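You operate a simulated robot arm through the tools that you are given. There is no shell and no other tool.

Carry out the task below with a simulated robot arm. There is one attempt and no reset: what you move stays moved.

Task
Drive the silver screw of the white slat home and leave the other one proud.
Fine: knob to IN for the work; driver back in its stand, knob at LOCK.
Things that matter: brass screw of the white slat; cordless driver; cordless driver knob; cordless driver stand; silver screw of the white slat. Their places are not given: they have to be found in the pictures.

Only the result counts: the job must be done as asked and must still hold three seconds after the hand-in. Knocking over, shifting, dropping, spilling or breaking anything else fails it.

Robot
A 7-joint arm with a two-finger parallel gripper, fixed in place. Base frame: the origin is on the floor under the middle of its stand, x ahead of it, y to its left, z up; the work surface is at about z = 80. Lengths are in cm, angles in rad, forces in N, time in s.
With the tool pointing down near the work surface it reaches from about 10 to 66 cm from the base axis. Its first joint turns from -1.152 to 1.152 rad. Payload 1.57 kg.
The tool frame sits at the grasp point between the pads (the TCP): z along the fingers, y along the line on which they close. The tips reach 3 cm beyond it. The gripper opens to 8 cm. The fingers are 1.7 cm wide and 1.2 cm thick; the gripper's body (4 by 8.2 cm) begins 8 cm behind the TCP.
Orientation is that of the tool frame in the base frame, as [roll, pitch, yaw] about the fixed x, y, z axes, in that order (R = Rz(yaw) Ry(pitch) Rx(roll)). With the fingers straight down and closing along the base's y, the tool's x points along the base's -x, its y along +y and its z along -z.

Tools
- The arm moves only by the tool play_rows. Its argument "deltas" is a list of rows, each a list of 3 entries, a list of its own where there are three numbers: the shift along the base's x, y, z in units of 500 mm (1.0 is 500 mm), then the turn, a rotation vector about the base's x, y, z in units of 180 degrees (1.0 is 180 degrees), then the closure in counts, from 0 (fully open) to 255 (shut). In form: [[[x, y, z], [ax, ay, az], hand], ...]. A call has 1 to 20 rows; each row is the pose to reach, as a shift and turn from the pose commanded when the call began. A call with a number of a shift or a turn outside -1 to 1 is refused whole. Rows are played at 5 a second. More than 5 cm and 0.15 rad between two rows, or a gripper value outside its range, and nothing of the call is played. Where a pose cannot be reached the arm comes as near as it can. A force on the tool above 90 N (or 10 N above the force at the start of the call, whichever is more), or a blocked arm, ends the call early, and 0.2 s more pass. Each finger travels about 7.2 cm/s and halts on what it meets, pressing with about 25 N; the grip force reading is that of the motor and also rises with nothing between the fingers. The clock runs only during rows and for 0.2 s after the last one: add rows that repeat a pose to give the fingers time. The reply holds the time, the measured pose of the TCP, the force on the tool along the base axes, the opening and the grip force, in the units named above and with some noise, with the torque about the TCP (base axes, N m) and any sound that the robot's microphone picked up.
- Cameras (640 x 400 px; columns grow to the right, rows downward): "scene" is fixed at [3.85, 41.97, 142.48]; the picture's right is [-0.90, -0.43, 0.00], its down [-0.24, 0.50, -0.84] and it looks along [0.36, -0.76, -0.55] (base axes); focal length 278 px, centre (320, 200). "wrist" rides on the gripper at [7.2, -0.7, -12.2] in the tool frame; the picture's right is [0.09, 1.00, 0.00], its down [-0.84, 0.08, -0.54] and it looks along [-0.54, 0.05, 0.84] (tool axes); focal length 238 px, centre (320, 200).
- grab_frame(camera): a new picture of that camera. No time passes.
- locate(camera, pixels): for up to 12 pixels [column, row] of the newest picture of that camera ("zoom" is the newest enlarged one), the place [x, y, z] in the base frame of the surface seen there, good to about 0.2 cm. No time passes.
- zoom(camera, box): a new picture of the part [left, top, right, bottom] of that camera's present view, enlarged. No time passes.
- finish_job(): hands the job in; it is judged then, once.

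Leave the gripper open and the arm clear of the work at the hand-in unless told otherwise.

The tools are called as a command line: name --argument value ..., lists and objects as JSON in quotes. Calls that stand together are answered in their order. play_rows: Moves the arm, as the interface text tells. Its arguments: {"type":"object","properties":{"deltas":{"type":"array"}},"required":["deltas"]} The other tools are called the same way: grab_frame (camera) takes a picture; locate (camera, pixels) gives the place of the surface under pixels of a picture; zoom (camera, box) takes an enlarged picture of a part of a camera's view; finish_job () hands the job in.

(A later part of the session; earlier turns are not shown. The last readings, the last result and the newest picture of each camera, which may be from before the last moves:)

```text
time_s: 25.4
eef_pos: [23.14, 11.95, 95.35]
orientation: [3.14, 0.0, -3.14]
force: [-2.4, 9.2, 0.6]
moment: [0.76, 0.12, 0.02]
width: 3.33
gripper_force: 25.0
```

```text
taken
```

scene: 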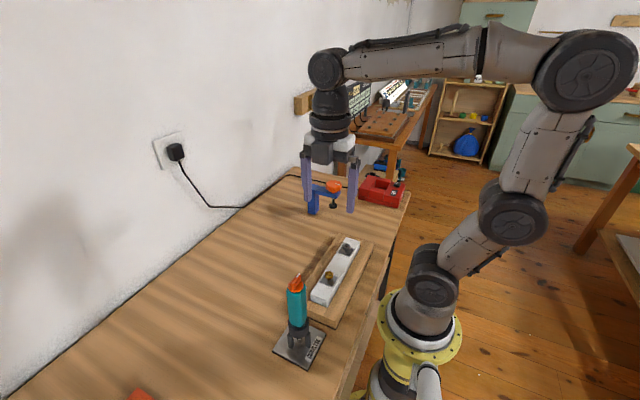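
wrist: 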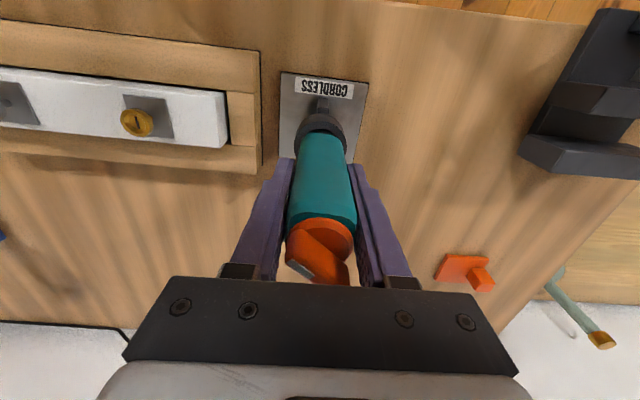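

Gripped at 3.33 cm and 25 N. A side force of +9 N in y indicates the collar pressing on the driver's lower end. I'll check how square the body sits between the pads.

zoom --camera "wrist" --box '[260, 60, 380, 290]'

zoom --camera "scene" --box '[255, 260, 345, 370]'

```text
1.74 times, centred on (320, 175) of wrist
```

zoom: 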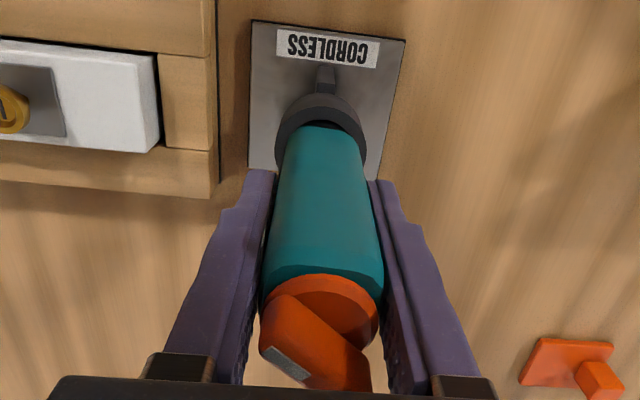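

```text
3.64 times, centred on (300, 315) of scene
```

zoom: 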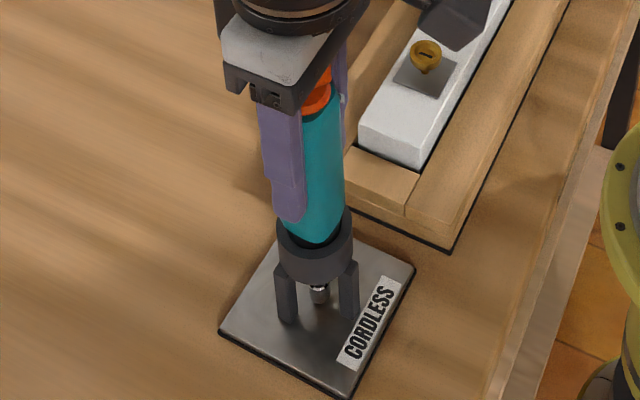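

The body now looks vertical between the pads. I'll shift +0.15 cm in y to relieve the side load before lifting.

play_rows --deltas '[[[0, 0.0015, 0], [0, 0, 0], 170], [[0, 0.003, 0], [0, 0, 0], 170], [[0, 0.003, 0], [0, 0, 0], 170]]'

```text
time_s: 26.2
eef_pos: [23.12, 12.08, 95.4]
orientation: [-3.14, -0.003, -3.14]
force: [3.3, -4.2, -0.7]
moment: [-0.4, -0.17, -0.01]
width: 3.29
gripper_force: 25.0
```

Forces are near balanced now (−4 N in y), so the seat centre is around this pose. I'll call it the reference pose and return to it later. Next I'll lift slowly by 2 cm and read the weight.

play_rows --deltas '[[[0, -0.001, 0.004], [0, 0, 0], 175], [[0, -0.001, 0.01], [0, 0, 0], 175], [[0, -0.001, 0.02], [0, 0, 0], 175], [[0, -0.001, 0.03], [0, 0, 0], 175], [[0, -0.001, 0.04], [0, 0, 0], 175], [[0, -0.001, 0.04], [0, 0, 0], 175]]'

zoom --camera "scene" --box '[255, 250, 345, 360]'

```text
time_s: 27.6
eef_pos: [23.19, 11.88, 97.46]
orientation: [3.141, -0.001, -3.14]
force: [0.9, -0.4, -4.1]
moment: [-0.01, 0.02, 0.02]
width: 3.33
gripper_force: 24.9
```

```text
3.64 times, centred on (300, 305) of scene
```

zoom: 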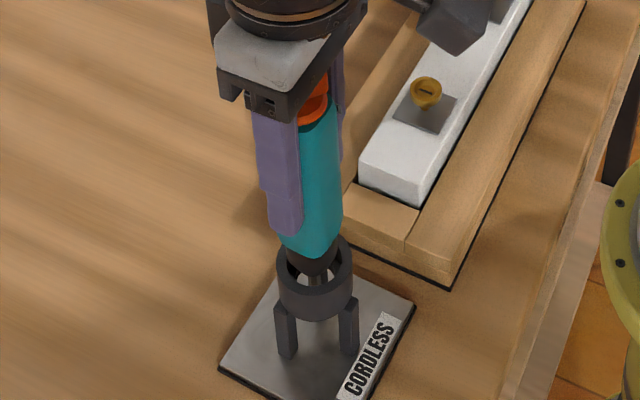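

The driver lifts freely (about 4 N, 0.4 kg). I'll continue up 9 cm more so the bit clears the collar.

play_rows --deltas '[[[0, 0, 0.03], [0, 0, 0], 175], [[0, 0, 0.06], [0, 0, 0], 175], [[0, 0, 0.1], [0, 0, 0], 175], [[0, 0, 0.14], [0, 0, 0], 175], [[0, 0, 0.18], [0, 0, 0], 175], [[0, 0, 0.18], [0, 0, 0], 175]]'

grab_frame --camera "scene"

grab_frame --camera "wrist"

```text
time_s: 29.0
eef_pos: [23.08, 11.82, 106.73]
orientation: [3.14, 0.0, -3.14]
force: [0.7, 0.4, -4.3]
moment: [0.0, 0.01, 0.01]
width: 3.32
gripper_force: 25.2
```

```text
taken
```

scene: 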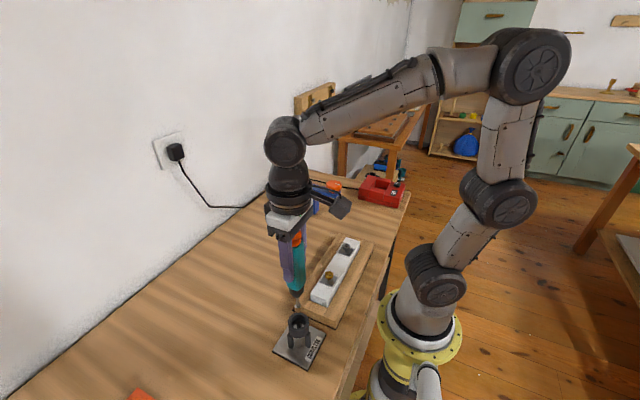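

```text
taken
```

wrist: 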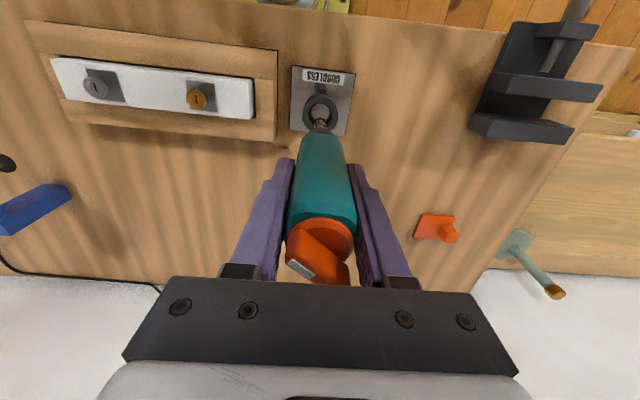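

The bit is visible now above the collar. I'll zoom on it from both cameras to measure the tip relative to the tool axis.

zoom --camera "scene" --box '[270, 260, 330, 320]'

zoom --camera "wrist" --box '[290, 80, 350, 150]'

```text
6.67 times, centred on (300, 290) of scene
```

zoom: 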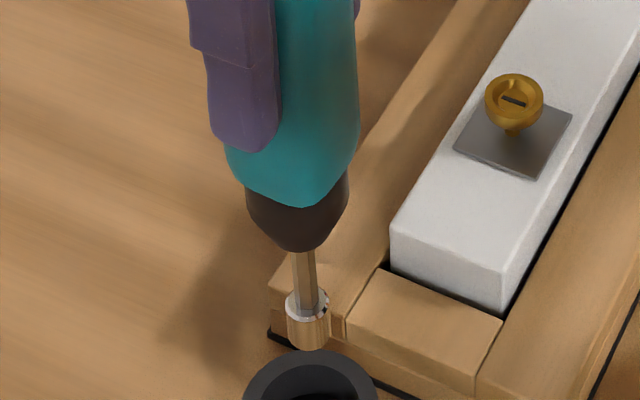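

```text
5.71 times, centred on (320, 115) of wrist
```

zoom: 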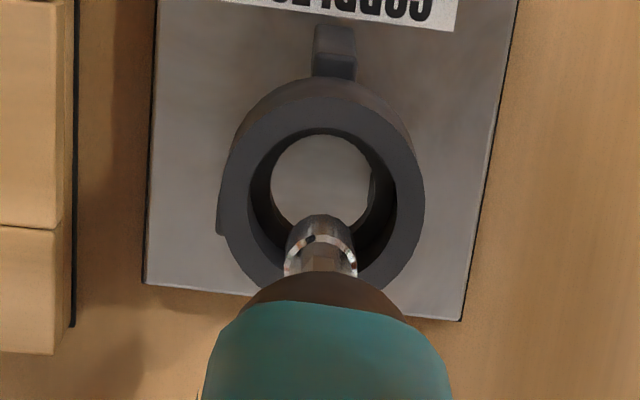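

The bit has a cylindrical sleeve end, about 1.3 cm wide, and the screw heads are cup-shaped with a slot. I'll measure points on the sleeve from the wrist zoom and then the scene zoom.

locate --camera "zoom" --pixels '[[320, 222], [300, 240], [340, 240], [320, 235], [320, 260], [290, 260], [352, 260], [320, 215], [245, 190], [410, 190], [320, 100], [320, 295]]'

zoom --camera "scene" --box '[285, 285, 325, 325]'

locate --camera "zoom" --pixels '[[320, 150], [320, 200], [320, 220], [300, 190], [345, 190], [320, 170], [310, 100], [310, 60], [330, 210], [310, 210]]'

```text
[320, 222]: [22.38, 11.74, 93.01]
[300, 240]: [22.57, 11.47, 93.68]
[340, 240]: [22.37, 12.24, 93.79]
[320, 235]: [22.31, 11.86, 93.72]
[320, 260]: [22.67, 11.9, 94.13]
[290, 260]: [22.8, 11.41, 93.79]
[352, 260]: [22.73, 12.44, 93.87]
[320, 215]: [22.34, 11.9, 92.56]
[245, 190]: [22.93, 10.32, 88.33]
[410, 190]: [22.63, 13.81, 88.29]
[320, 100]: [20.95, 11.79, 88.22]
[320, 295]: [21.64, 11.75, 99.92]
```

```text
10.00 times, centred on (305, 305) of scene
```

zoom: 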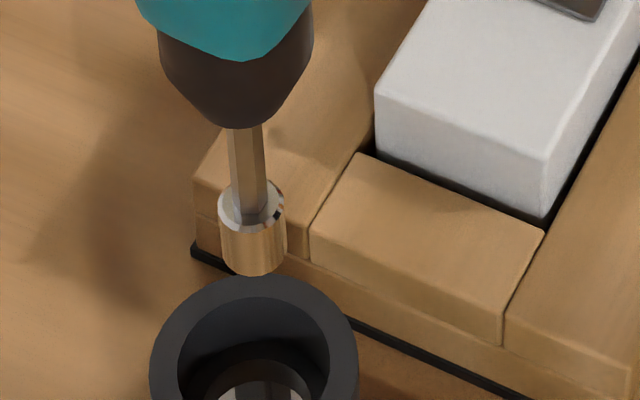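

```text
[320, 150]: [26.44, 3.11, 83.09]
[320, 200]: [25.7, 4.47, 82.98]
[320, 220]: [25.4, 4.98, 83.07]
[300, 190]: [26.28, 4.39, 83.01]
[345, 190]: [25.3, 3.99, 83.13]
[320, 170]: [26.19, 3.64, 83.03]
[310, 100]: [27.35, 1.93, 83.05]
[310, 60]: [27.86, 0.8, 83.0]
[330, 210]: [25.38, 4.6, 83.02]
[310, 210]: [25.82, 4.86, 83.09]
```

I picked the wrong pixels in the scene zoom, since the sleeve is at about (252,240). Measuring again on the same zoom.

locate --camera "zoom" --pixels '[[252, 240], [252, 265], [228, 245], [280, 235], [252, 255], [247, 150], [240, 205], [235, 80], [252, 272], [265, 220], [200, 100], [290, 60]]'

```text
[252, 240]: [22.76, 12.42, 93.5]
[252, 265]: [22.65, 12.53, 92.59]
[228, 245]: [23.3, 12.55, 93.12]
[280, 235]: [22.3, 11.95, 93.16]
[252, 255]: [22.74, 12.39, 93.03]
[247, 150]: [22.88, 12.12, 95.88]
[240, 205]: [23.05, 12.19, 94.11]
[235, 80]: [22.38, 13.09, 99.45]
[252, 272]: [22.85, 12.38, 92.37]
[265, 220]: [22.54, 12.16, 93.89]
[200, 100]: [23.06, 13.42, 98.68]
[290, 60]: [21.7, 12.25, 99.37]
```

The sleeve axis is at about (22.93, 11.88) with its bottom at z≈92.3, so it hangs about 14.4 below the TCP with nearly no lateral offset. Next I'll measure the silver screw head precisely from the wrist view at (95,88).

zoom --camera "wrist" --box '[75, 68, 115, 108]'

locate --camera "zoom" --pixels '[[320, 200], [300, 200], [340, 200], [320, 180], [320, 220], [280, 200], [360, 200], [320, 150], [320, 250]]'

```text
10.00 times, centred on (95, 88) of wrist
```

zoom: 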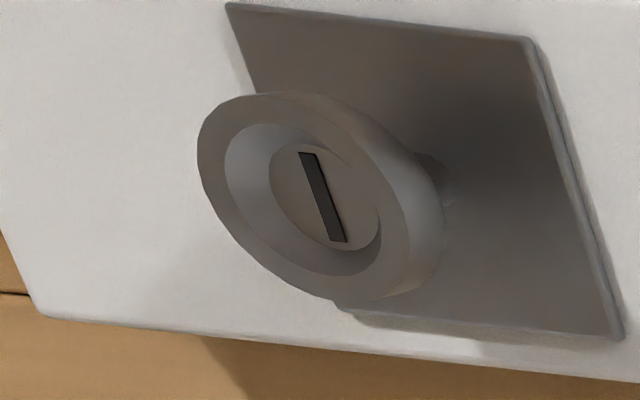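

```text
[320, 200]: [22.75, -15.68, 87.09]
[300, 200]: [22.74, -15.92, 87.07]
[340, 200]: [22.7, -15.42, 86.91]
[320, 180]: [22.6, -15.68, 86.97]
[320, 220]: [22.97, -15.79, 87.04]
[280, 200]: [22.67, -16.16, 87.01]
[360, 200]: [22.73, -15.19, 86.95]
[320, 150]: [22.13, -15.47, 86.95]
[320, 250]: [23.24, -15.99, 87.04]
```

The slot centre is at about (22.74, −15.65, 87.05). I'll check rim points for the centre and rim height too.

locate --camera "zoom" --pixels '[[212, 150], [250, 110], [300, 105], [350, 150], [385, 200], [390, 260], [340, 285], [280, 255], [235, 210], [310, 156], [338, 240], [500, 200]]'

```text
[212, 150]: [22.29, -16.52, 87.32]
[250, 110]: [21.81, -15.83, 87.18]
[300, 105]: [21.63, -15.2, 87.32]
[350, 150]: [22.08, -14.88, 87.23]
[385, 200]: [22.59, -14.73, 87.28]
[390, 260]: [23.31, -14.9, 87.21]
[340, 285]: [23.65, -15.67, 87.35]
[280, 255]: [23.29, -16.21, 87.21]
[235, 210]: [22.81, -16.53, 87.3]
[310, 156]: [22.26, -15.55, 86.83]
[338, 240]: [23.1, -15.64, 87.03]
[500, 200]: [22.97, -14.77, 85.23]
```

The rim centre and slot midpoint agree at about (22.68, −15.62), with the rim at z≈87.3 and cup floor ≈87.0. I'll carry the driver across at the present height (bit 5 cm above the heads) to above the silver screw.

play_rows --deltas '[[[-0.0005, -0.03, 0], [0, 0, 0], 175], [[-0.001, -0.08, 0], [0, 0, 0], 175], [[-0.0015, -0.14, 0], [0, 0, 0], 175], [[-0.002, -0.2, 0], [0, 0, 0], 175], [[-0.0025, -0.26, 0], [0, 0, 0], 175], [[-0.003, -0.32, 0], [0, 0, 0], 175], [[-0.0035, -0.38, 0], [0, 0, 0], 175], [[-0.004, -0.44, 0], [0, 0, 0], 175], [[-0.0045, -0.49, 0], [0, 0, 0], 175], [[-0.005, -0.53, 0], [0, 0, 0], 175], [[-0.005, -0.55, 0], [0, 0, 0], 175], [[-0.005, -0.55, 0], [0, 0, 0], 175]]'

grab_frame --camera "wrist"

grab_frame --camera "scene"

```text
time_s: 31.6
eef_pos: [22.81, -15.58, 106.49]
orientation: [-3.141, 0.0, -3.14]
force: [0.3, -0.5, -4.2]
moment: [-0.01, 0.0, -0.01]
width: 3.29
gripper_force: 25.7
```

```text
taken
```

wrist: 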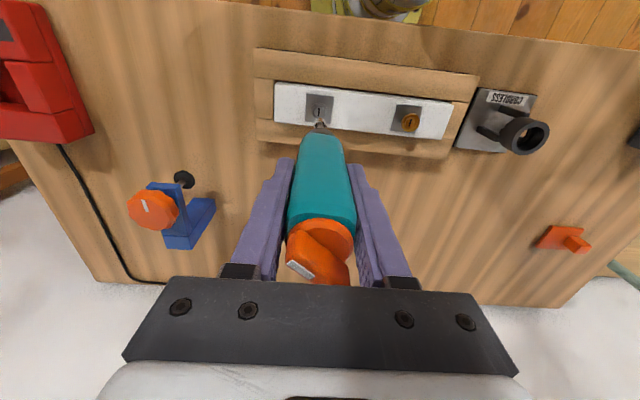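

```text
taken
```

scene: 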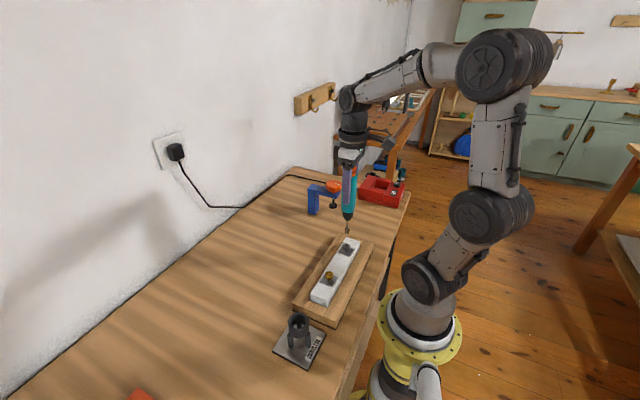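

The bit is above the silver screw. I'll zoom in on the bit and screw from both cameras to measure the alignment.

zoom --camera "wrist" --box '[295, 90, 345, 140]'

locate --camera "zoom" --pixels '[[310, 255], [310, 265], [290, 270], [330, 270], [310, 280], [280, 150], [320, 150], [300, 190], [300, 160], [300, 230], [255, 170], [345, 180]]'

zoom --camera "scene" --box '[328, 215, 368, 265]'

```text
8.00 times, centred on (320, 115) of wrist
```

zoom: 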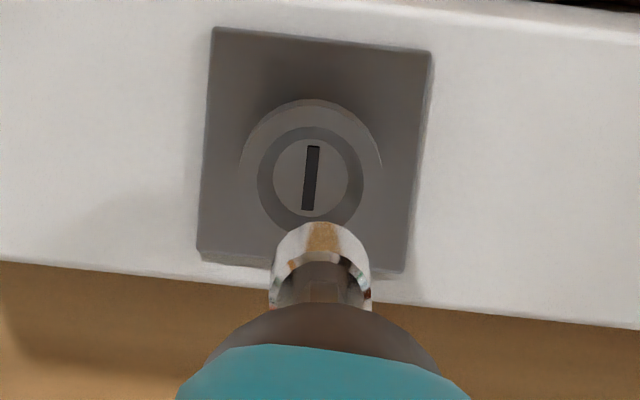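

```text
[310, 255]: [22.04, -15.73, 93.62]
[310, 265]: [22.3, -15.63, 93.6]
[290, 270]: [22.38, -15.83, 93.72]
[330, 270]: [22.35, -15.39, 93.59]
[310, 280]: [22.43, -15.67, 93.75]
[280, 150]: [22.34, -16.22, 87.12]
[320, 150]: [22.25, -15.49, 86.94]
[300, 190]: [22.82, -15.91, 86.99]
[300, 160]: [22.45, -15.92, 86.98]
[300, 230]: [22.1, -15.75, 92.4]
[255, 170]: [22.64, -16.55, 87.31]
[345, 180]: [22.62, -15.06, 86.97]
```

```text
8.00 times, centred on (348, 240) of scene
```

zoom: 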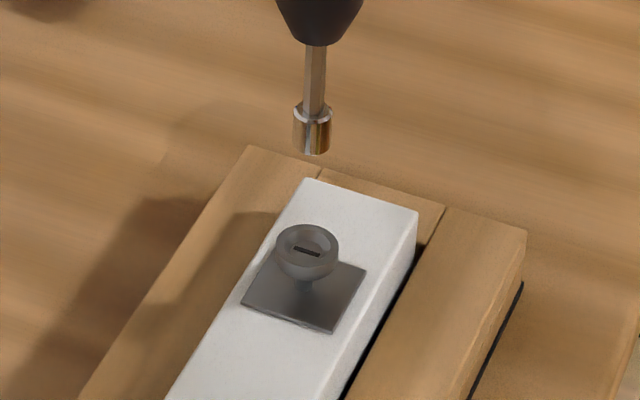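

Comparing sleeve and screw in both views, the sleeve is about (+0.05…0.1, +0.1…0.15) off the screw centre. I'll correct by (−0.06, −0.12) and lower 4.2 cm, to just above the rim, then re-check.

play_rows --deltas '[[[-0.0012, -0.0024, -0.02], [0, 0, 0], 175], [[-0.0012, -0.0024, -0.045], [0, 0, 0], 175], [[-0.0012, -0.0024, -0.065], [0, 0, 0], 175], [[-0.0012, -0.0024, -0.08], [0, 0, 0], 175], [[-0.0012, -0.0024, -0.084], [0, 0, 0], 175], [[-0.0012, -0.0024, -0.084], [0, 0, 0], 175]]'

zoom --camera "wrist" --box '[295, 90, 345, 140]'

zoom --camera "scene" --box '[328, 220, 368, 270]'

```text
time_s: 33.0
eef_pos: [22.82, -15.67, 102.37]
orientation: [-3.141, 0.0, -3.137]
force: [-0.2, -0.6, -4.2]
moment: [-0.02, -0.01, 0.03]
width: 3.32
gripper_force: 25.2
```

```text
8.00 times, centred on (320, 115) of wrist
```

zoom: 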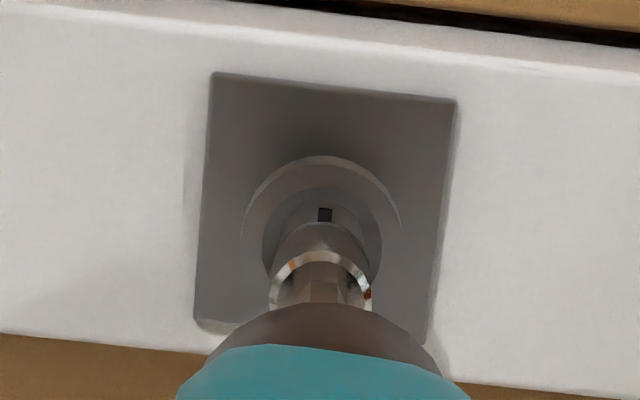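

```text
8.00 times, centred on (348, 245) of scene
```

zoom: 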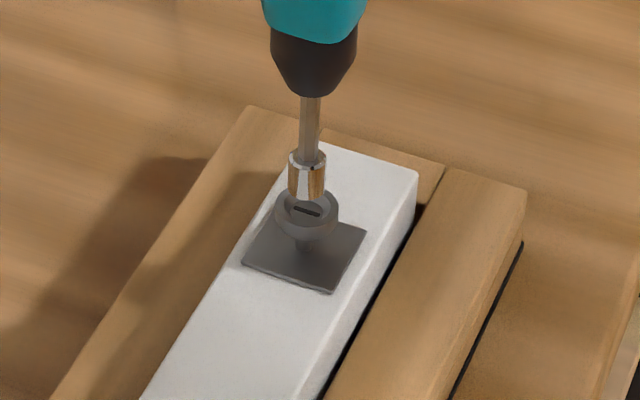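

Both views now show the sleeve within about 0.05 cm of the screw axis. The bit is ~0.7 cm above the rim. I'll lower in 0.1 cm steps by 0.9 cm and watch force and sound.

play_rows --deltas '[[[0, 0, -0.002], [0, 0, 0], 178], [[0, 0, -0.004], [0, 0, 0], 178], [[0, 0, -0.006], [0, 0, 0], 178], [[0, 0, -0.008], [0, 0, 0], 178], [[0, 0, -0.01], [0, 0, 0], 178], [[0, 0, -0.012], [0, 0, 0], 178], [[0, 0, -0.014], [0, 0, 0], 178], [[0, 0, -0.016], [0, 0, 0], 178], [[0, 0, -0.018], [0, 0, 0], 178]]'

zoom --camera "scene" --box '[328, 220, 368, 270]'

```text
time_s: 35.0
eef_pos: [22.8, -15.73, 101.26]
orientation: [3.141, -0.001, -3.14]
force: [0.1, 0.4, -4.8]
moment: [-0.01, -0.02, 0.14]
width: 3.31
gripper_force: 25.3
```

```text
8.00 times, centred on (348, 245) of scene
```

zoom: 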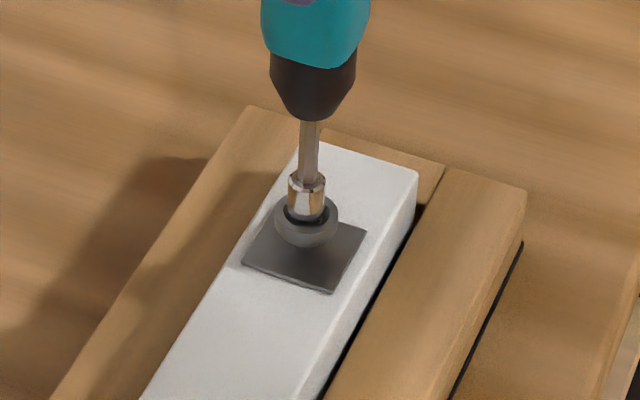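

The sleeve sits in the screw's cup and a reaction torque of +0.14 N·m appeared, so the driver seems to be turning the screw. I'll check the head height before feeding down further.

locate --camera "zoom" --pixels '[[280, 220], [332, 225], [305, 235], [290, 230], [320, 230], [300, 270], [305, 205], [305, 185], [335, 280]]'

play_rows --deltas '[[[0, 0, 0], [0, 0, 0], 178], [[0, 0, 0], [0, 0, 0], 178], [[0, 0, 0], [0, 0, 0], 178]]'

zoom --camera "scene" --box '[328, 220, 368, 270]'

```text
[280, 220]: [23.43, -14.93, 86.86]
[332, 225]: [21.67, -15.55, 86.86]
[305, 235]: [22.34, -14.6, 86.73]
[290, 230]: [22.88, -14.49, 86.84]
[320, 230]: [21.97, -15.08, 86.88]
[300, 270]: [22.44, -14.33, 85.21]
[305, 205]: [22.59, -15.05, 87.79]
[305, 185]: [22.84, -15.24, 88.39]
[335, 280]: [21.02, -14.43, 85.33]
```

```text
time_s: 35.8
eef_pos: [22.91, -15.67, 101.31]
orientation: [-3.14, 0.0, -3.14]
force: [-0.2, -0.2, -3.9]
moment: [0.02, 0.0, -0.01]
width: 3.33
gripper_force: 24.9
```

```text
8.00 times, centred on (348, 245) of scene
```

zoom: 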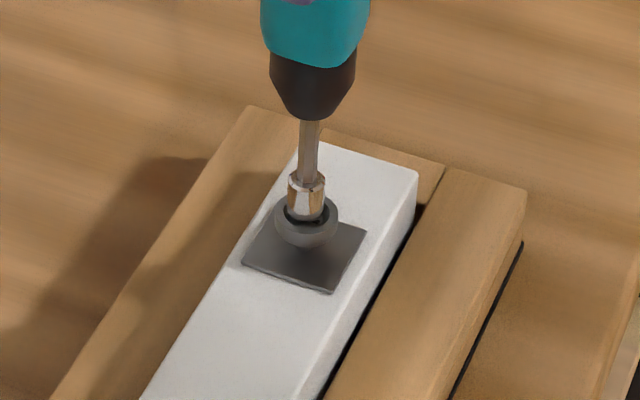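

The torque vanished again and the head has sunk a little (rim 87.3→86.9), so it drives only while pressed. I'll keep feeding down slowly in 0.05 cm steps, watching force and torque.

play_rows --deltas '[[[0, 0, -0.001], [0, 0, 0], 178], [[0, 0, -0.002], [0, 0, 0], 178], [[0, 0, -0.003], [0, 0, 0], 178], [[0, 0, -0.004], [0, 0, 0], 178], [[0, 0, -0.005], [0, 0, 0], 178], [[0, 0, -0.006], [0, 0, 0], 178]]'

zoom --camera "scene" --box '[328, 220, 368, 270]'

```text
time_s: 37.2
eef_pos: [22.83, -15.65, 101.06]
orientation: [3.141, 0.0, -3.138]
force: [0.4, 0.3, -4.3]
moment: [-0.02, 0.0, 0.0]
width: 3.32
gripper_force: 25.3
```

```text
8.00 times, centred on (348, 245) of scene
```

zoom: 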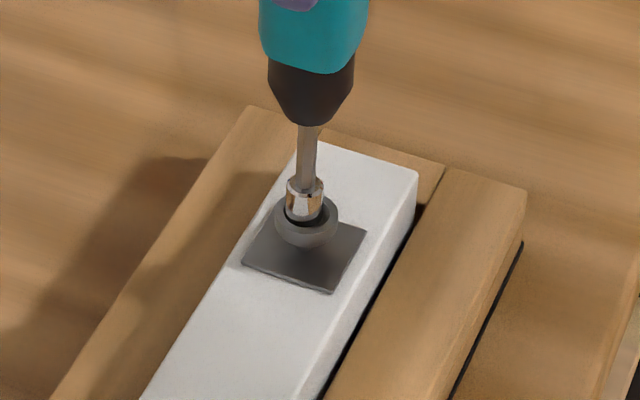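

No contact yet: force equals the weight alone. The screw moved ahead of the bit by a bit, so I'll continue feeding 0.3 cm.

play_rows --deltas '[[[0, 0, -0.001], [0, 0, 0], 178], [[0, 0, -0.002], [0, 0, 0], 178], [[0, 0, -0.003], [0, 0, 0], 178], [[0, 0, -0.004], [0, 0, 0], 178], [[0, 0, -0.005], [0, 0, 0], 178], [[0, 0, -0.006], [0, 0, 0], 178]]'

zoom --camera "scene" --box '[328, 220, 368, 270]'

zoom --camera "wrist" --box '[295, 90, 345, 140]'

```text
time_s: 38.6
eef_pos: [22.9, -15.69, 100.87]
orientation: [3.141, 0.0, -3.14]
force: [-0.2, -0.1, -4.1]
moment: [0.01, 0.05, 0.04]
width: 3.31
gripper_force: 25.3
```

```text
8.00 times, centred on (348, 245) of scene
```

zoom: 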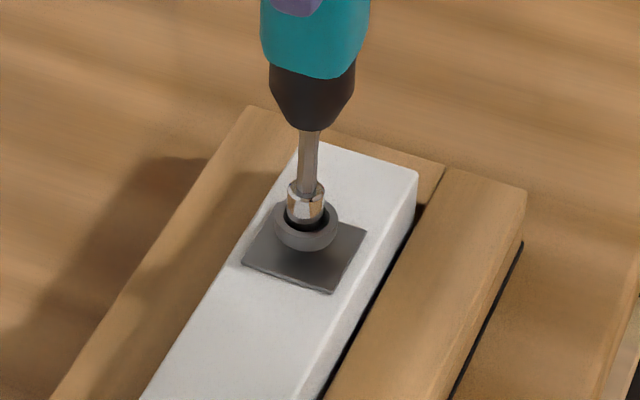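

```text
8.00 times, centred on (320, 115) of wrist
```

zoom: 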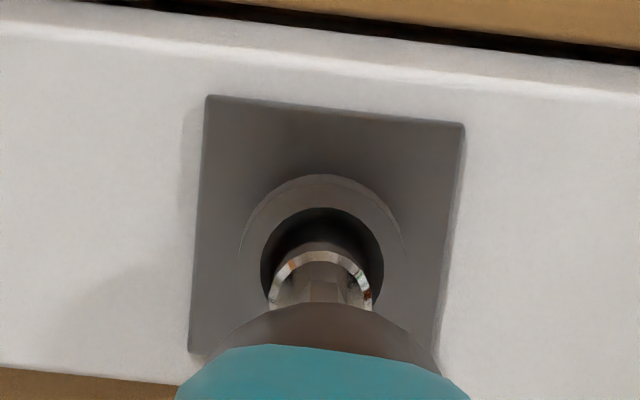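

The bit stays in the cup and the head keeps sinking as I feed. I'll continue 0.5 cm with the same slow feed, measuring the rim afterwards.

play_rows --deltas '[[[0, 0, -0.001], [0, 0, 0], 178], [[0, 0, -0.002], [0, 0, 0], 178], [[0, 0, -0.003], [0, 0, 0], 178], [[0, 0, -0.004], [0, 0, 0], 178], [[0, 0, -0.005], [0, 0, 0], 178], [[0, 0, -0.006], [0, 0, 0], 178], [[0, 0, -0.007], [0, 0, 0], 178], [[0, 0, -0.008], [0, 0, 0], 178], [[0, 0, -0.009], [0, 0, 0], 178], [[0, 0, -0.01], [0, 0, 0], 178]]'

zoom --camera "scene" --box '[328, 220, 368, 270]'

locate --camera "zoom" --pixels '[[280, 230], [334, 230], [305, 242], [290, 238], [320, 238], [300, 275], [305, 205], [330, 215], [282, 215]]'

```text
time_s: 40.8
eef_pos: [22.71, -15.67, 100.13]
orientation: [-3.141, 0.001, -3.139]
force: [1.6, 0.3, -3.4]
moment: [0.01, 0.03, 0.13]
width: 3.32
gripper_force: 25.0
```

```text
8.00 times, centred on (348, 245) of scene
```

zoom: 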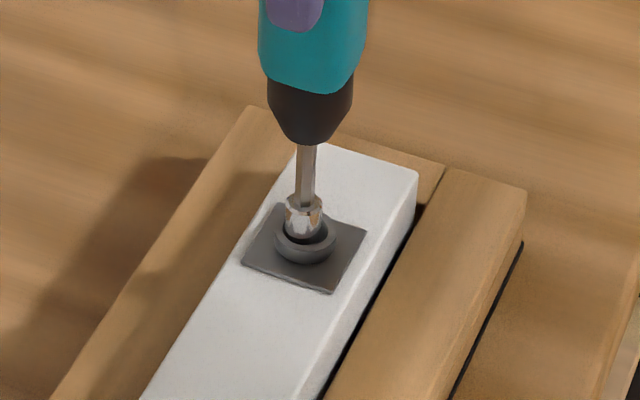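

```text
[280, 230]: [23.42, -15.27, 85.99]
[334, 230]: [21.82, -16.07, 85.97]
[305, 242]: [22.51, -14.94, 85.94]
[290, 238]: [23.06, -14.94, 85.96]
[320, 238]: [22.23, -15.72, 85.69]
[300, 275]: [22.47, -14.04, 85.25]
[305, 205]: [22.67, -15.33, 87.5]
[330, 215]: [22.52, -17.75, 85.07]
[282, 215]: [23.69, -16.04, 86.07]
```

The rim is now at z≈86.0 (plate 85.25) with a drive torque of 0.13 N·m. I'll continue slowly until the force shows it's home.

play_rows --deltas '[[[0, 0, -0.001], [0, 0, 0], 178], [[0, 0, -0.002], [0, 0, 0], 178], [[0, 0, -0.003], [0, 0, 0], 178], [[0, 0, -0.004], [0, 0, 0], 178], [[0, 0, -0.004], [0, 0, 0], 178], [[0, 0, -0.004], [0, 0, 0], 178]]'

zoom --camera "scene" --box '[328, 220, 368, 270]'

locate --camera "zoom" --pixels '[[280, 235], [334, 235], [305, 247], [290, 243], [320, 243], [300, 280], [305, 210], [282, 225]]'

```text
time_s: 42.2
eef_pos: [22.75, -15.71, 100.25]
orientation: [-3.14, 0.002, -3.141]
force: [-1.9, 4.2, 14.7]
moment: [0.8, 0.42, 0.23]
width: 3.31
gripper_force: 25.1
```

```text
8.00 times, centred on (348, 245) of scene
```

zoom: 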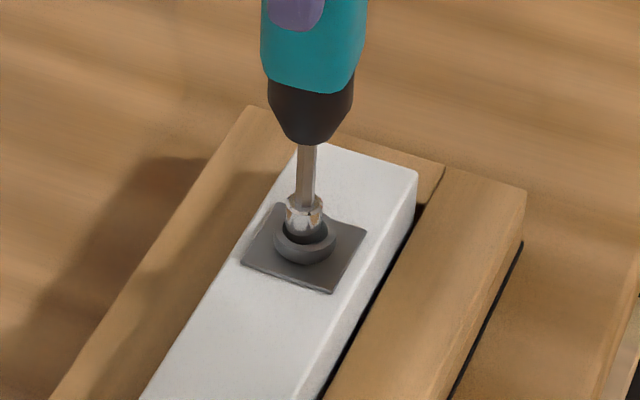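

```text
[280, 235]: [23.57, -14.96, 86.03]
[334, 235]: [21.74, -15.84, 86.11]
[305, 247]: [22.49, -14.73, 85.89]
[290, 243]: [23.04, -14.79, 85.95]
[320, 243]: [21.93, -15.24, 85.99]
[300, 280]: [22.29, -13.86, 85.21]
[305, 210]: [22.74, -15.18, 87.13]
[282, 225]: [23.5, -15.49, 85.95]
```

The push rose to about 19 N and torque to 0.23 N·m while the rim stayed at ~86.0, so the head appears seated on its plate. I'll hold a moment to make sure it is fully tight and see if anything changes.

play_rows --deltas '[[[0, 0, 0], [0, 0, 0], 178], [[0, 0, 0], [0, 0, 0], 178], [[0, 0, 0], [0, 0, 0], 178], [[0, 0, 0], [0, 0, 0], 178], [[0, 0, 0], [0, 0, 0], 178]]'

zoom --camera "scene" --box '[328, 220, 368, 270]'

locate --camera "zoom" --pixels '[[280, 235], [334, 235], [305, 247], [290, 243], [320, 243], [300, 280], [305, 210], [282, 225]]'

```text
time_s: 43.4
eef_pos: [22.81, -15.78, 100.03]
orientation: [-3.14, 0.002, -3.141]
force: [-1.9, 4.0, 21.5]
moment: [0.59, 0.27, 0.25]
width: 3.32
gripper_force: 24.7
```

```text
8.00 times, centred on (348, 245) of scene
```

zoom: 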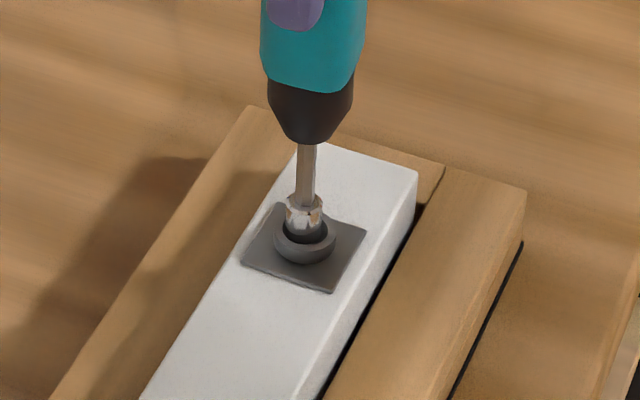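

```text
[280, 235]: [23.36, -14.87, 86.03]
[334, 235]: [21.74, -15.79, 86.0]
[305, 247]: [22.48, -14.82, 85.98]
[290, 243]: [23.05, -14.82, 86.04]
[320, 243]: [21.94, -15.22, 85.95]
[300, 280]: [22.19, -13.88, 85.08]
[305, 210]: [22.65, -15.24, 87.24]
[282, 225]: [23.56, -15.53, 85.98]
```

The rim stays at 86.0 and the screw no longer descends under push, so it looks home. I'll lift the driver 5 cm straight up and inspect the head.

play_rows --deltas '[[[0, 0, 0.004], [0, 0, 0], 178], [[0, 0, 0.01], [0, 0, 0], 178], [[0, 0, 0.03], [0, 0, 0], 178], [[0, 0, 0.06], [0, 0, 0], 178], [[0, 0, 0.09], [0, 0, 0], 178], [[0, 0, 0.12], [0, 0, 0], 178], [[0, 0, 0.12], [0, 0, 0], 178]]'

zoom --camera "scene" --box '[320, 225, 370, 295]'

grab_frame --camera "wrist"

```text
time_s: 45.0
eef_pos: [22.92, -15.69, 106.12]
orientation: [-3.141, 0.0, -3.141]
force: [-0.3, -0.2, -3.7]
moment: [-0.03, 0.0, 0.02]
width: 3.32
gripper_force: 24.7
```

```text
5.71 times, centred on (345, 260) of scene
```

zoom: 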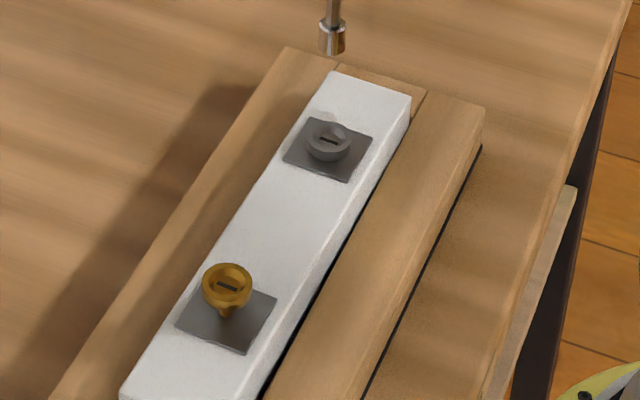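

```text
taken
```

wrist: 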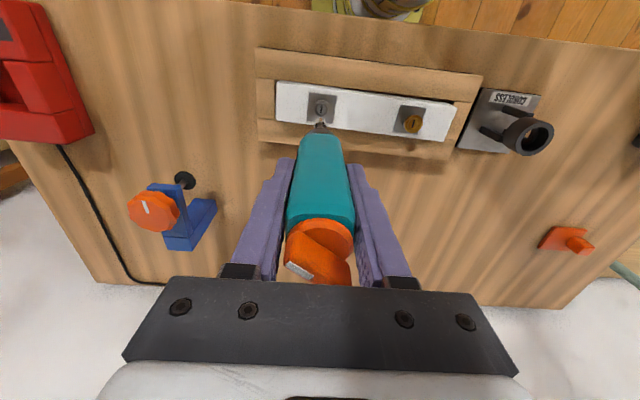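

The silver screw is visibly down while the brass stands proud. I'll zoom closely on the silver head from both cameras to check it is fully seated.

zoom --camera "scene" --box '[334, 234, 360, 260]'

locate --camera "zoom" --pixels '[[310, 165], [310, 200], [310, 215], [270, 200], [350, 210], [310, 250], [220, 240], [400, 250], [310, 180], [310, 300]]'

zoom --camera "wrist" --box '[300, 85, 344, 129]'

```text
15.38 times, centred on (347, 247) of scene
```

zoom: 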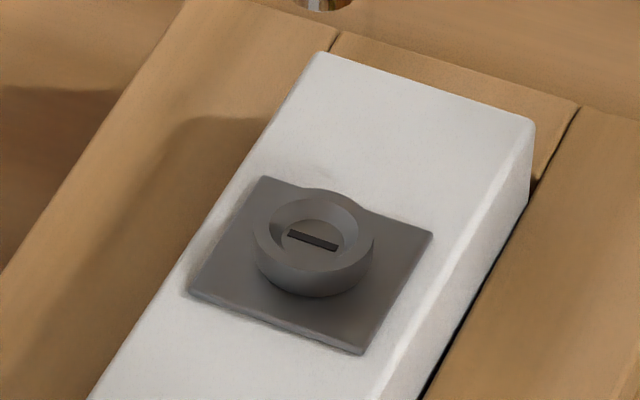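

```text
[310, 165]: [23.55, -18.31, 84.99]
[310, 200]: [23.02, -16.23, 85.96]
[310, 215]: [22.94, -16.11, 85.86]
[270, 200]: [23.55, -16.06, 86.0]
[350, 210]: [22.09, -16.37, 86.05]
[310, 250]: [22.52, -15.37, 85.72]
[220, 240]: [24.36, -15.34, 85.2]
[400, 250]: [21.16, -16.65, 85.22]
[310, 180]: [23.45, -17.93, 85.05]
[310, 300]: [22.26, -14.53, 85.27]
```

```text
9.09 times, centred on (322, 107) of wrist
```

zoom: 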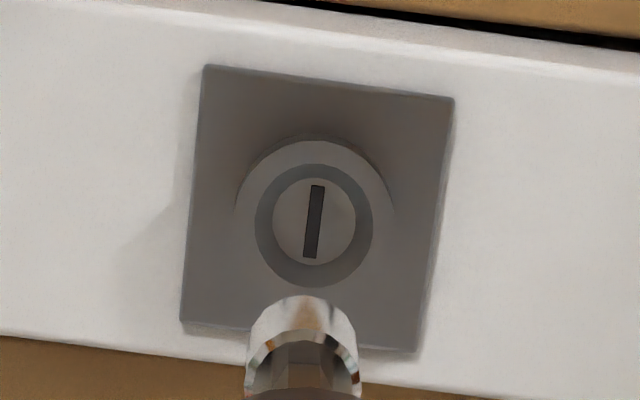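

The silver head's underside meets its plate. To be sure, I'll compare with the brass head's thickness (rim to underside), to confirm that a seated head should have its rim at about 86.0.

zoom --camera "scene" --box '[316, 262, 342, 288]'

locate --camera "zoom" --pixels '[[300, 150], [300, 200], [300, 215], [300, 230], [300, 240], [300, 250], [298, 270], [298, 280], [300, 290], [320, 240], [340, 300], [280, 235]]'

```text
15.38 times, centred on (329, 275) of scene
```

zoom: 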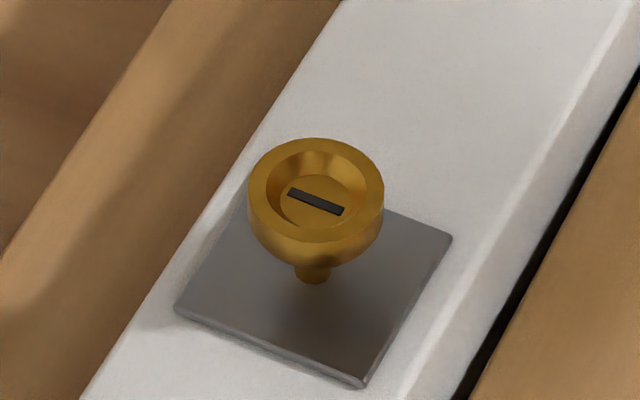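

```text
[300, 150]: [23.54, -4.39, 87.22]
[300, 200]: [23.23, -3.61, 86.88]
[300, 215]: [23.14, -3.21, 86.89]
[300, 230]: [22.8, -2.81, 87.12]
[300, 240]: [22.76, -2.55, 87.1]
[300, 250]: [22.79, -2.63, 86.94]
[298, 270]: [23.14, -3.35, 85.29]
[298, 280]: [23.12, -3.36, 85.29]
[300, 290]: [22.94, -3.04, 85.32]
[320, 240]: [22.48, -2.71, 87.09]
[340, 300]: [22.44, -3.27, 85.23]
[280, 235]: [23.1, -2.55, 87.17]
```

The brass head's own thickness matches: a seated head has its rim about 0.7–0.75 above the plate. So the silver screw is home and the brass is untouched. Before returning the driver, I'll measure the bit and knob relative to the tool to see if it slipped in the grip.

zoom --camera "scene" --box '[320, 150, 370, 245]'

locate --camera "zoom" --pixels '[[343, 375], [343, 385], [335, 380], [352, 378], [345, 340], [345, 300], [345, 250], [340, 200], [345, 320], [335, 140]]'

zoom --camera "wrist" --box '[260, 120, 380, 290]'

```text
4.21 times, centred on (345, 198) of scene
```

zoom: 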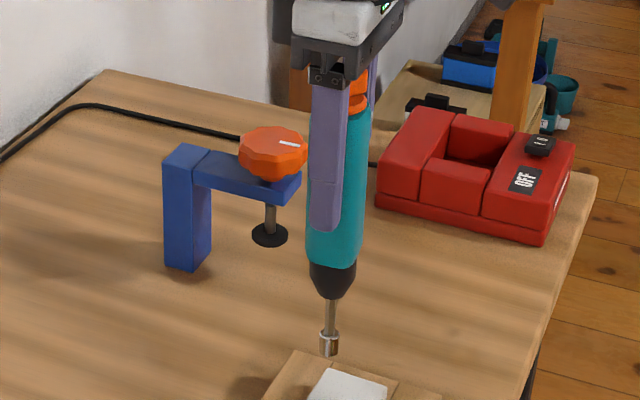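

```text
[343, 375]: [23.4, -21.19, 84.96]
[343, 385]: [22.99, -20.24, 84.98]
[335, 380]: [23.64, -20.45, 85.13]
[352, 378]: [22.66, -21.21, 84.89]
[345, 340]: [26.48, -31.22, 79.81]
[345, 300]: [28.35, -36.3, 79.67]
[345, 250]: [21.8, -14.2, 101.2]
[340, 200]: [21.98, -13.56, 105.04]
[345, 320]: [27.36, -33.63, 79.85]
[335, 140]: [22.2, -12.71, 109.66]
```

```text
2.35 times, centred on (320, 205) of wrist
```

zoom: 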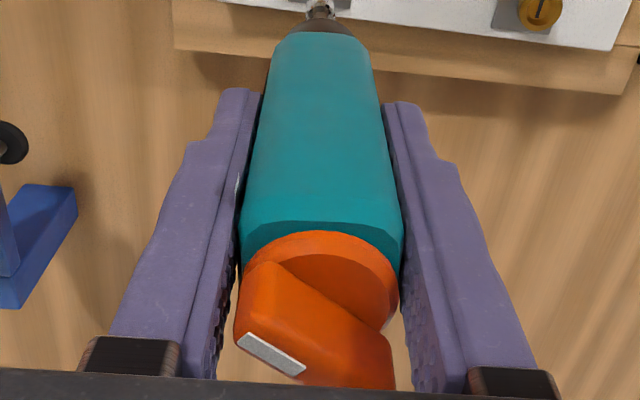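

The driver sits straight in the grip and the knob is still at IN. I'll measure the sleeve bottom with a close zoom at scene (347,232).

zoom --camera "scene" --box '[335, 215, 360, 240]'

locate --camera "zoom" --pixels '[[315, 270], [315, 290], [315, 300], [300, 275], [335, 275], [320, 200], [320, 150], [315, 255], [318, 305]]'

```text
16.00 times, centred on (348, 228) of scene
```

zoom: 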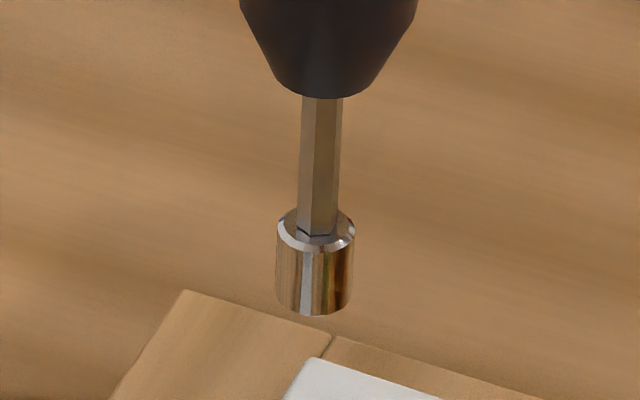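

```text
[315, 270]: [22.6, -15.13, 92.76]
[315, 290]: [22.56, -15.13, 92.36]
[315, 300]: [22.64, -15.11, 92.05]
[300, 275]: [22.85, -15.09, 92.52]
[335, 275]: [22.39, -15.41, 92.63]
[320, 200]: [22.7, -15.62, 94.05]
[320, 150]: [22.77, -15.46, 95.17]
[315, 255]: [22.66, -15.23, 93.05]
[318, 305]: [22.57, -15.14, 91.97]
```

The sleeve bottom is at z≈91.9, so the driver slid at most 0.2 cm in the grip. I'll carry it back at this height, bit well above the brass head (87.3) and collar (88.3), to above the stand reference point.

play_rows --deltas '[[[0.0005, 0.02, 0.004], [0, 0, 0], 178], [[0.001, 0.06, 0.01], [0, 0, 0], 178], [[0.0015, 0.12, 0.01], [0, 0, 0], 178], [[0.002, 0.18, 0.01], [0, 0, 0], 178], [[0.0025, 0.24, 0.01], [0, 0, 0], 178], [[0.003, 0.3, 0.01], [0, 0, 0], 178], [[0.004, 0.36, 0.01], [0, 0, 0], 178], [[0.005, 0.42, 0.01], [0, 0, 0], 178], [[0.0055, 0.47, 0.01], [0, 0, 0], 178], [[0.006, 0.51, 0.005], [0, 0, 0], 178], [[0.0062, 0.54, 0], [0, 0, 0], 178], [[0.0062, 0.5524, 0], [0, 0, 0], 178], [[0.0062, 0.5524, 0], [0, 0, 0], 178]]'

zoom --camera "wrist" --box '[290, 80, 350, 150]'

zoom --camera "scene" --box '[275, 280, 335, 340]'

```text
time_s: 47.8
eef_pos: [23.09, 11.86, 106.35]
orientation: [-3.142, -0.001, -3.141]
force: [-0.5, -0.2, -4.4]
moment: [0.05, 0.03, -0.01]
width: 3.29
gripper_force: 24.4
```

```text
5.71 times, centred on (320, 115) of wrist
```

zoom: 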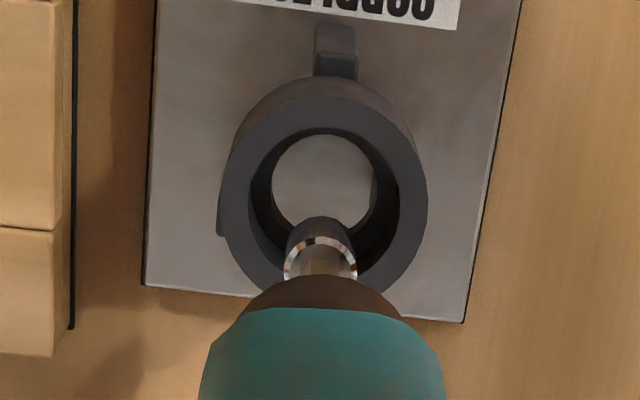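

```text
6.67 times, centred on (305, 310) of scene
```

zoom: 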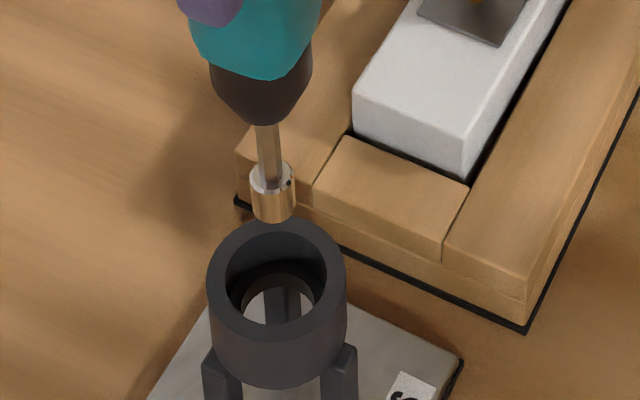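

The bit is aligned with the collar within ~0.1 cm in both views. The collar is a cup with an inner ledge. I'll lower 9 cm, stopping about 1.5 cm above the seat, and check the forces.

play_rows --deltas '[[[0.0005, 0.0005, -0.03], [0, 0, 0], 178], [[0.0005, 0.0005, -0.06], [0, 0, 0], 178], [[0.0005, 0.0005, -0.09], [0, 0, 0], 178], [[0.0005, 0.0005, -0.12], [0, 0, 0], 178], [[0.0005, 0.0005, -0.15], [0, 0, 0], 178], [[0.0005, 0.0005, -0.17], [0, 0, 0], 178], [[0.0005, 0.0005, -0.18], [0, 0, 0], 178], [[0.0005, 0.0005, -0.18], [0, 0, 0], 178]]'

zoom --camera "scene" --box '[265, 280, 335, 360]'

zoom --camera "wrist" --box '[280, 80, 360, 170]'

```text
time_s: 49.6
eef_pos: [23.3, 11.79, 97.07]
orientation: [-3.141, 0.0, -3.139]
force: [0.2, -0.2, -4.8]
moment: [-0.01, -0.02, 0.0]
width: 3.26
gripper_force: 24.6
```

```text
5.00 times, centred on (300, 320) of scene
```

zoom: 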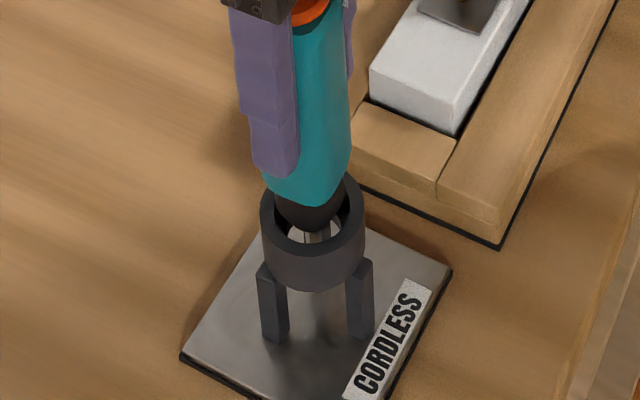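

```text
4.44 times, centred on (320, 125) of wrist
```

zoom: 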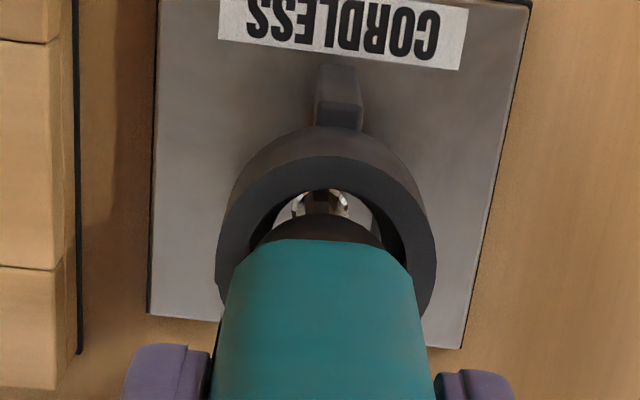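

The cone is entering the cup with no side force. I'll lower the remaining ~1.6 cm in fine steps, watching for seating contact.

play_rows --deltas '[[[0, 0, -0.004], [0, 0, 0], 178], [[0, 0, -0.008], [0, 0, 0], 178], [[0, 0, -0.012], [0, 0, 0], 178], [[0, 0, -0.016], [0, 0, 0], 178], [[0, 0, -0.02], [0, 0, 0], 178], [[0, 0, -0.024], [0, 0, 0], 178], [[0, 0, -0.027], [0, 0, 0], 178], [[0, 0, -0.03], [0, 0, 0], 178]]'

zoom --camera "scene" --box '[265, 280, 335, 360]'

```text
time_s: 51.4
eef_pos: [23.29, 11.9, 95.61]
orientation: [-3.141, -0.001, -3.139]
force: [-0.1, 0.4, -3.6]
moment: [-0.01, 0.0, 0.03]
width: 3.27
gripper_force: 25.1
```

```text
5.00 times, centred on (300, 320) of scene
```

zoom: 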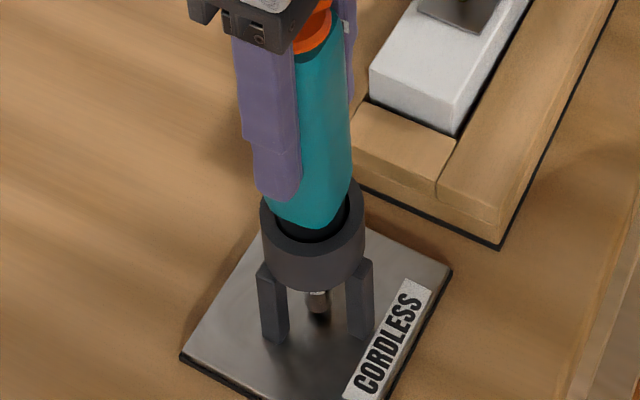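

No seating force yet. I'll continue in 0.05 cm steps.

play_rows --deltas '[[[0, 0, -0.001], [0, 0, 0], 178], [[0, 0, -0.002], [0, 0, 0], 178], [[0, 0, -0.003], [0, 0, 0], 178], [[0, 0, -0.004], [0, 0, 0], 178], [[0, 0, -0.005], [0, 0, 0], 178], [[0, 0, -0.006], [0, 0, 0], 178]]'

```text
time_s: 52.8
eef_pos: [23.25, 12.05, 95.3]
orientation: [3.14, 0.005, -3.141]
force: [-3.6, -7.7, 19.6]
moment: [-0.54, 0.31, 0.07]
width: 3.29
gripper_force: 25.1
```

It is seated with about 24 N of push plus side forces (−3.6, −7.7), so it should sit slightly toward −y/−x. I'll shift (−0.05, −0.1) and ease up 0.1 cm.

play_rows --deltas '[[[-0.0005, -0.001, 0.001], [0, 0, 0], 178], [[-0.001, -0.002, 0.002], [0, 0, 0], 178], [[-0.001, -0.002, 0.002], [0, 0, 0], 178]]'

```text
time_s: 53.6
eef_pos: [23.21, 11.87, 95.43]
orientation: [3.14, -0.001, 3.14]
force: [-0.5, 4.7, 2.5]
moment: [0.4, 0.1, -0.02]
width: 3.28
gripper_force: 25.3
```

Nearly balanced (y +4.7 N, 7 N resting). I'll nudge +0.04 cm in y and then check.

play_rows --deltas '[[[0, 0.0008, 0], [0, 0, 0], 178], [[0, 0.0008, 0], [0, 0, 0], 178]]'

zoom --camera "scene" --box '[265, 260, 335, 360]'

zoom --camera "wrist" --box '[260, 60, 380, 290]'

```text
time_s: 54.2
eef_pos: [23.26, 11.9, 95.39]
orientation: [3.141, -0.001, -3.14]
force: [1.8, 6.8, -6.7]
moment: [0.67, -0.24, 0.03]
width: 3.27
gripper_force: 25.2
```

```text
4.00 times, centred on (300, 310) of scene
```

zoom: 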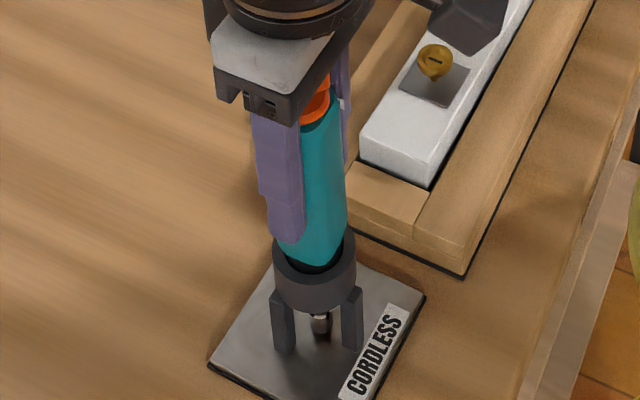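

```text
1.74 times, centred on (320, 175) of wrist
```

zoom: 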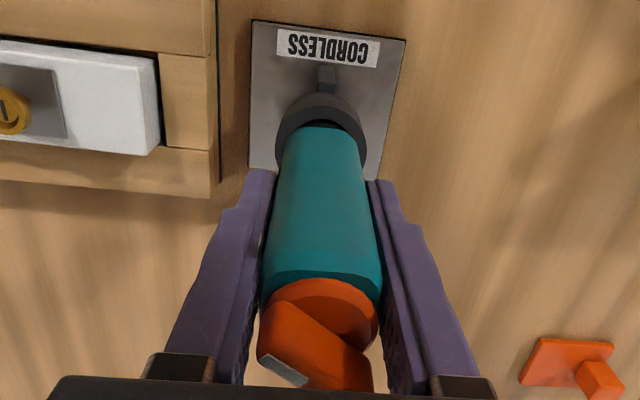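

Side force is now +6.8 in y, so I'll move another +0.05 cm in y to relieve it.

play_rows --deltas '[[[0, 0.001, 0], [0, 0, 0], 178], [[0, 0.001, -0.001], [0, 0, 0], 178], [[0, 0.001, -0.001], [0, 0, 0], 178]]'

```text
time_s: 55.0
eef_pos: [23.33, 11.94, 95.3]
orientation: [3.141, -0.001, -3.139]
force: [-0.8, -2.3, 10.3]
moment: [-0.13, 0.1, -0.02]
width: 3.27
gripper_force: 25.2
```

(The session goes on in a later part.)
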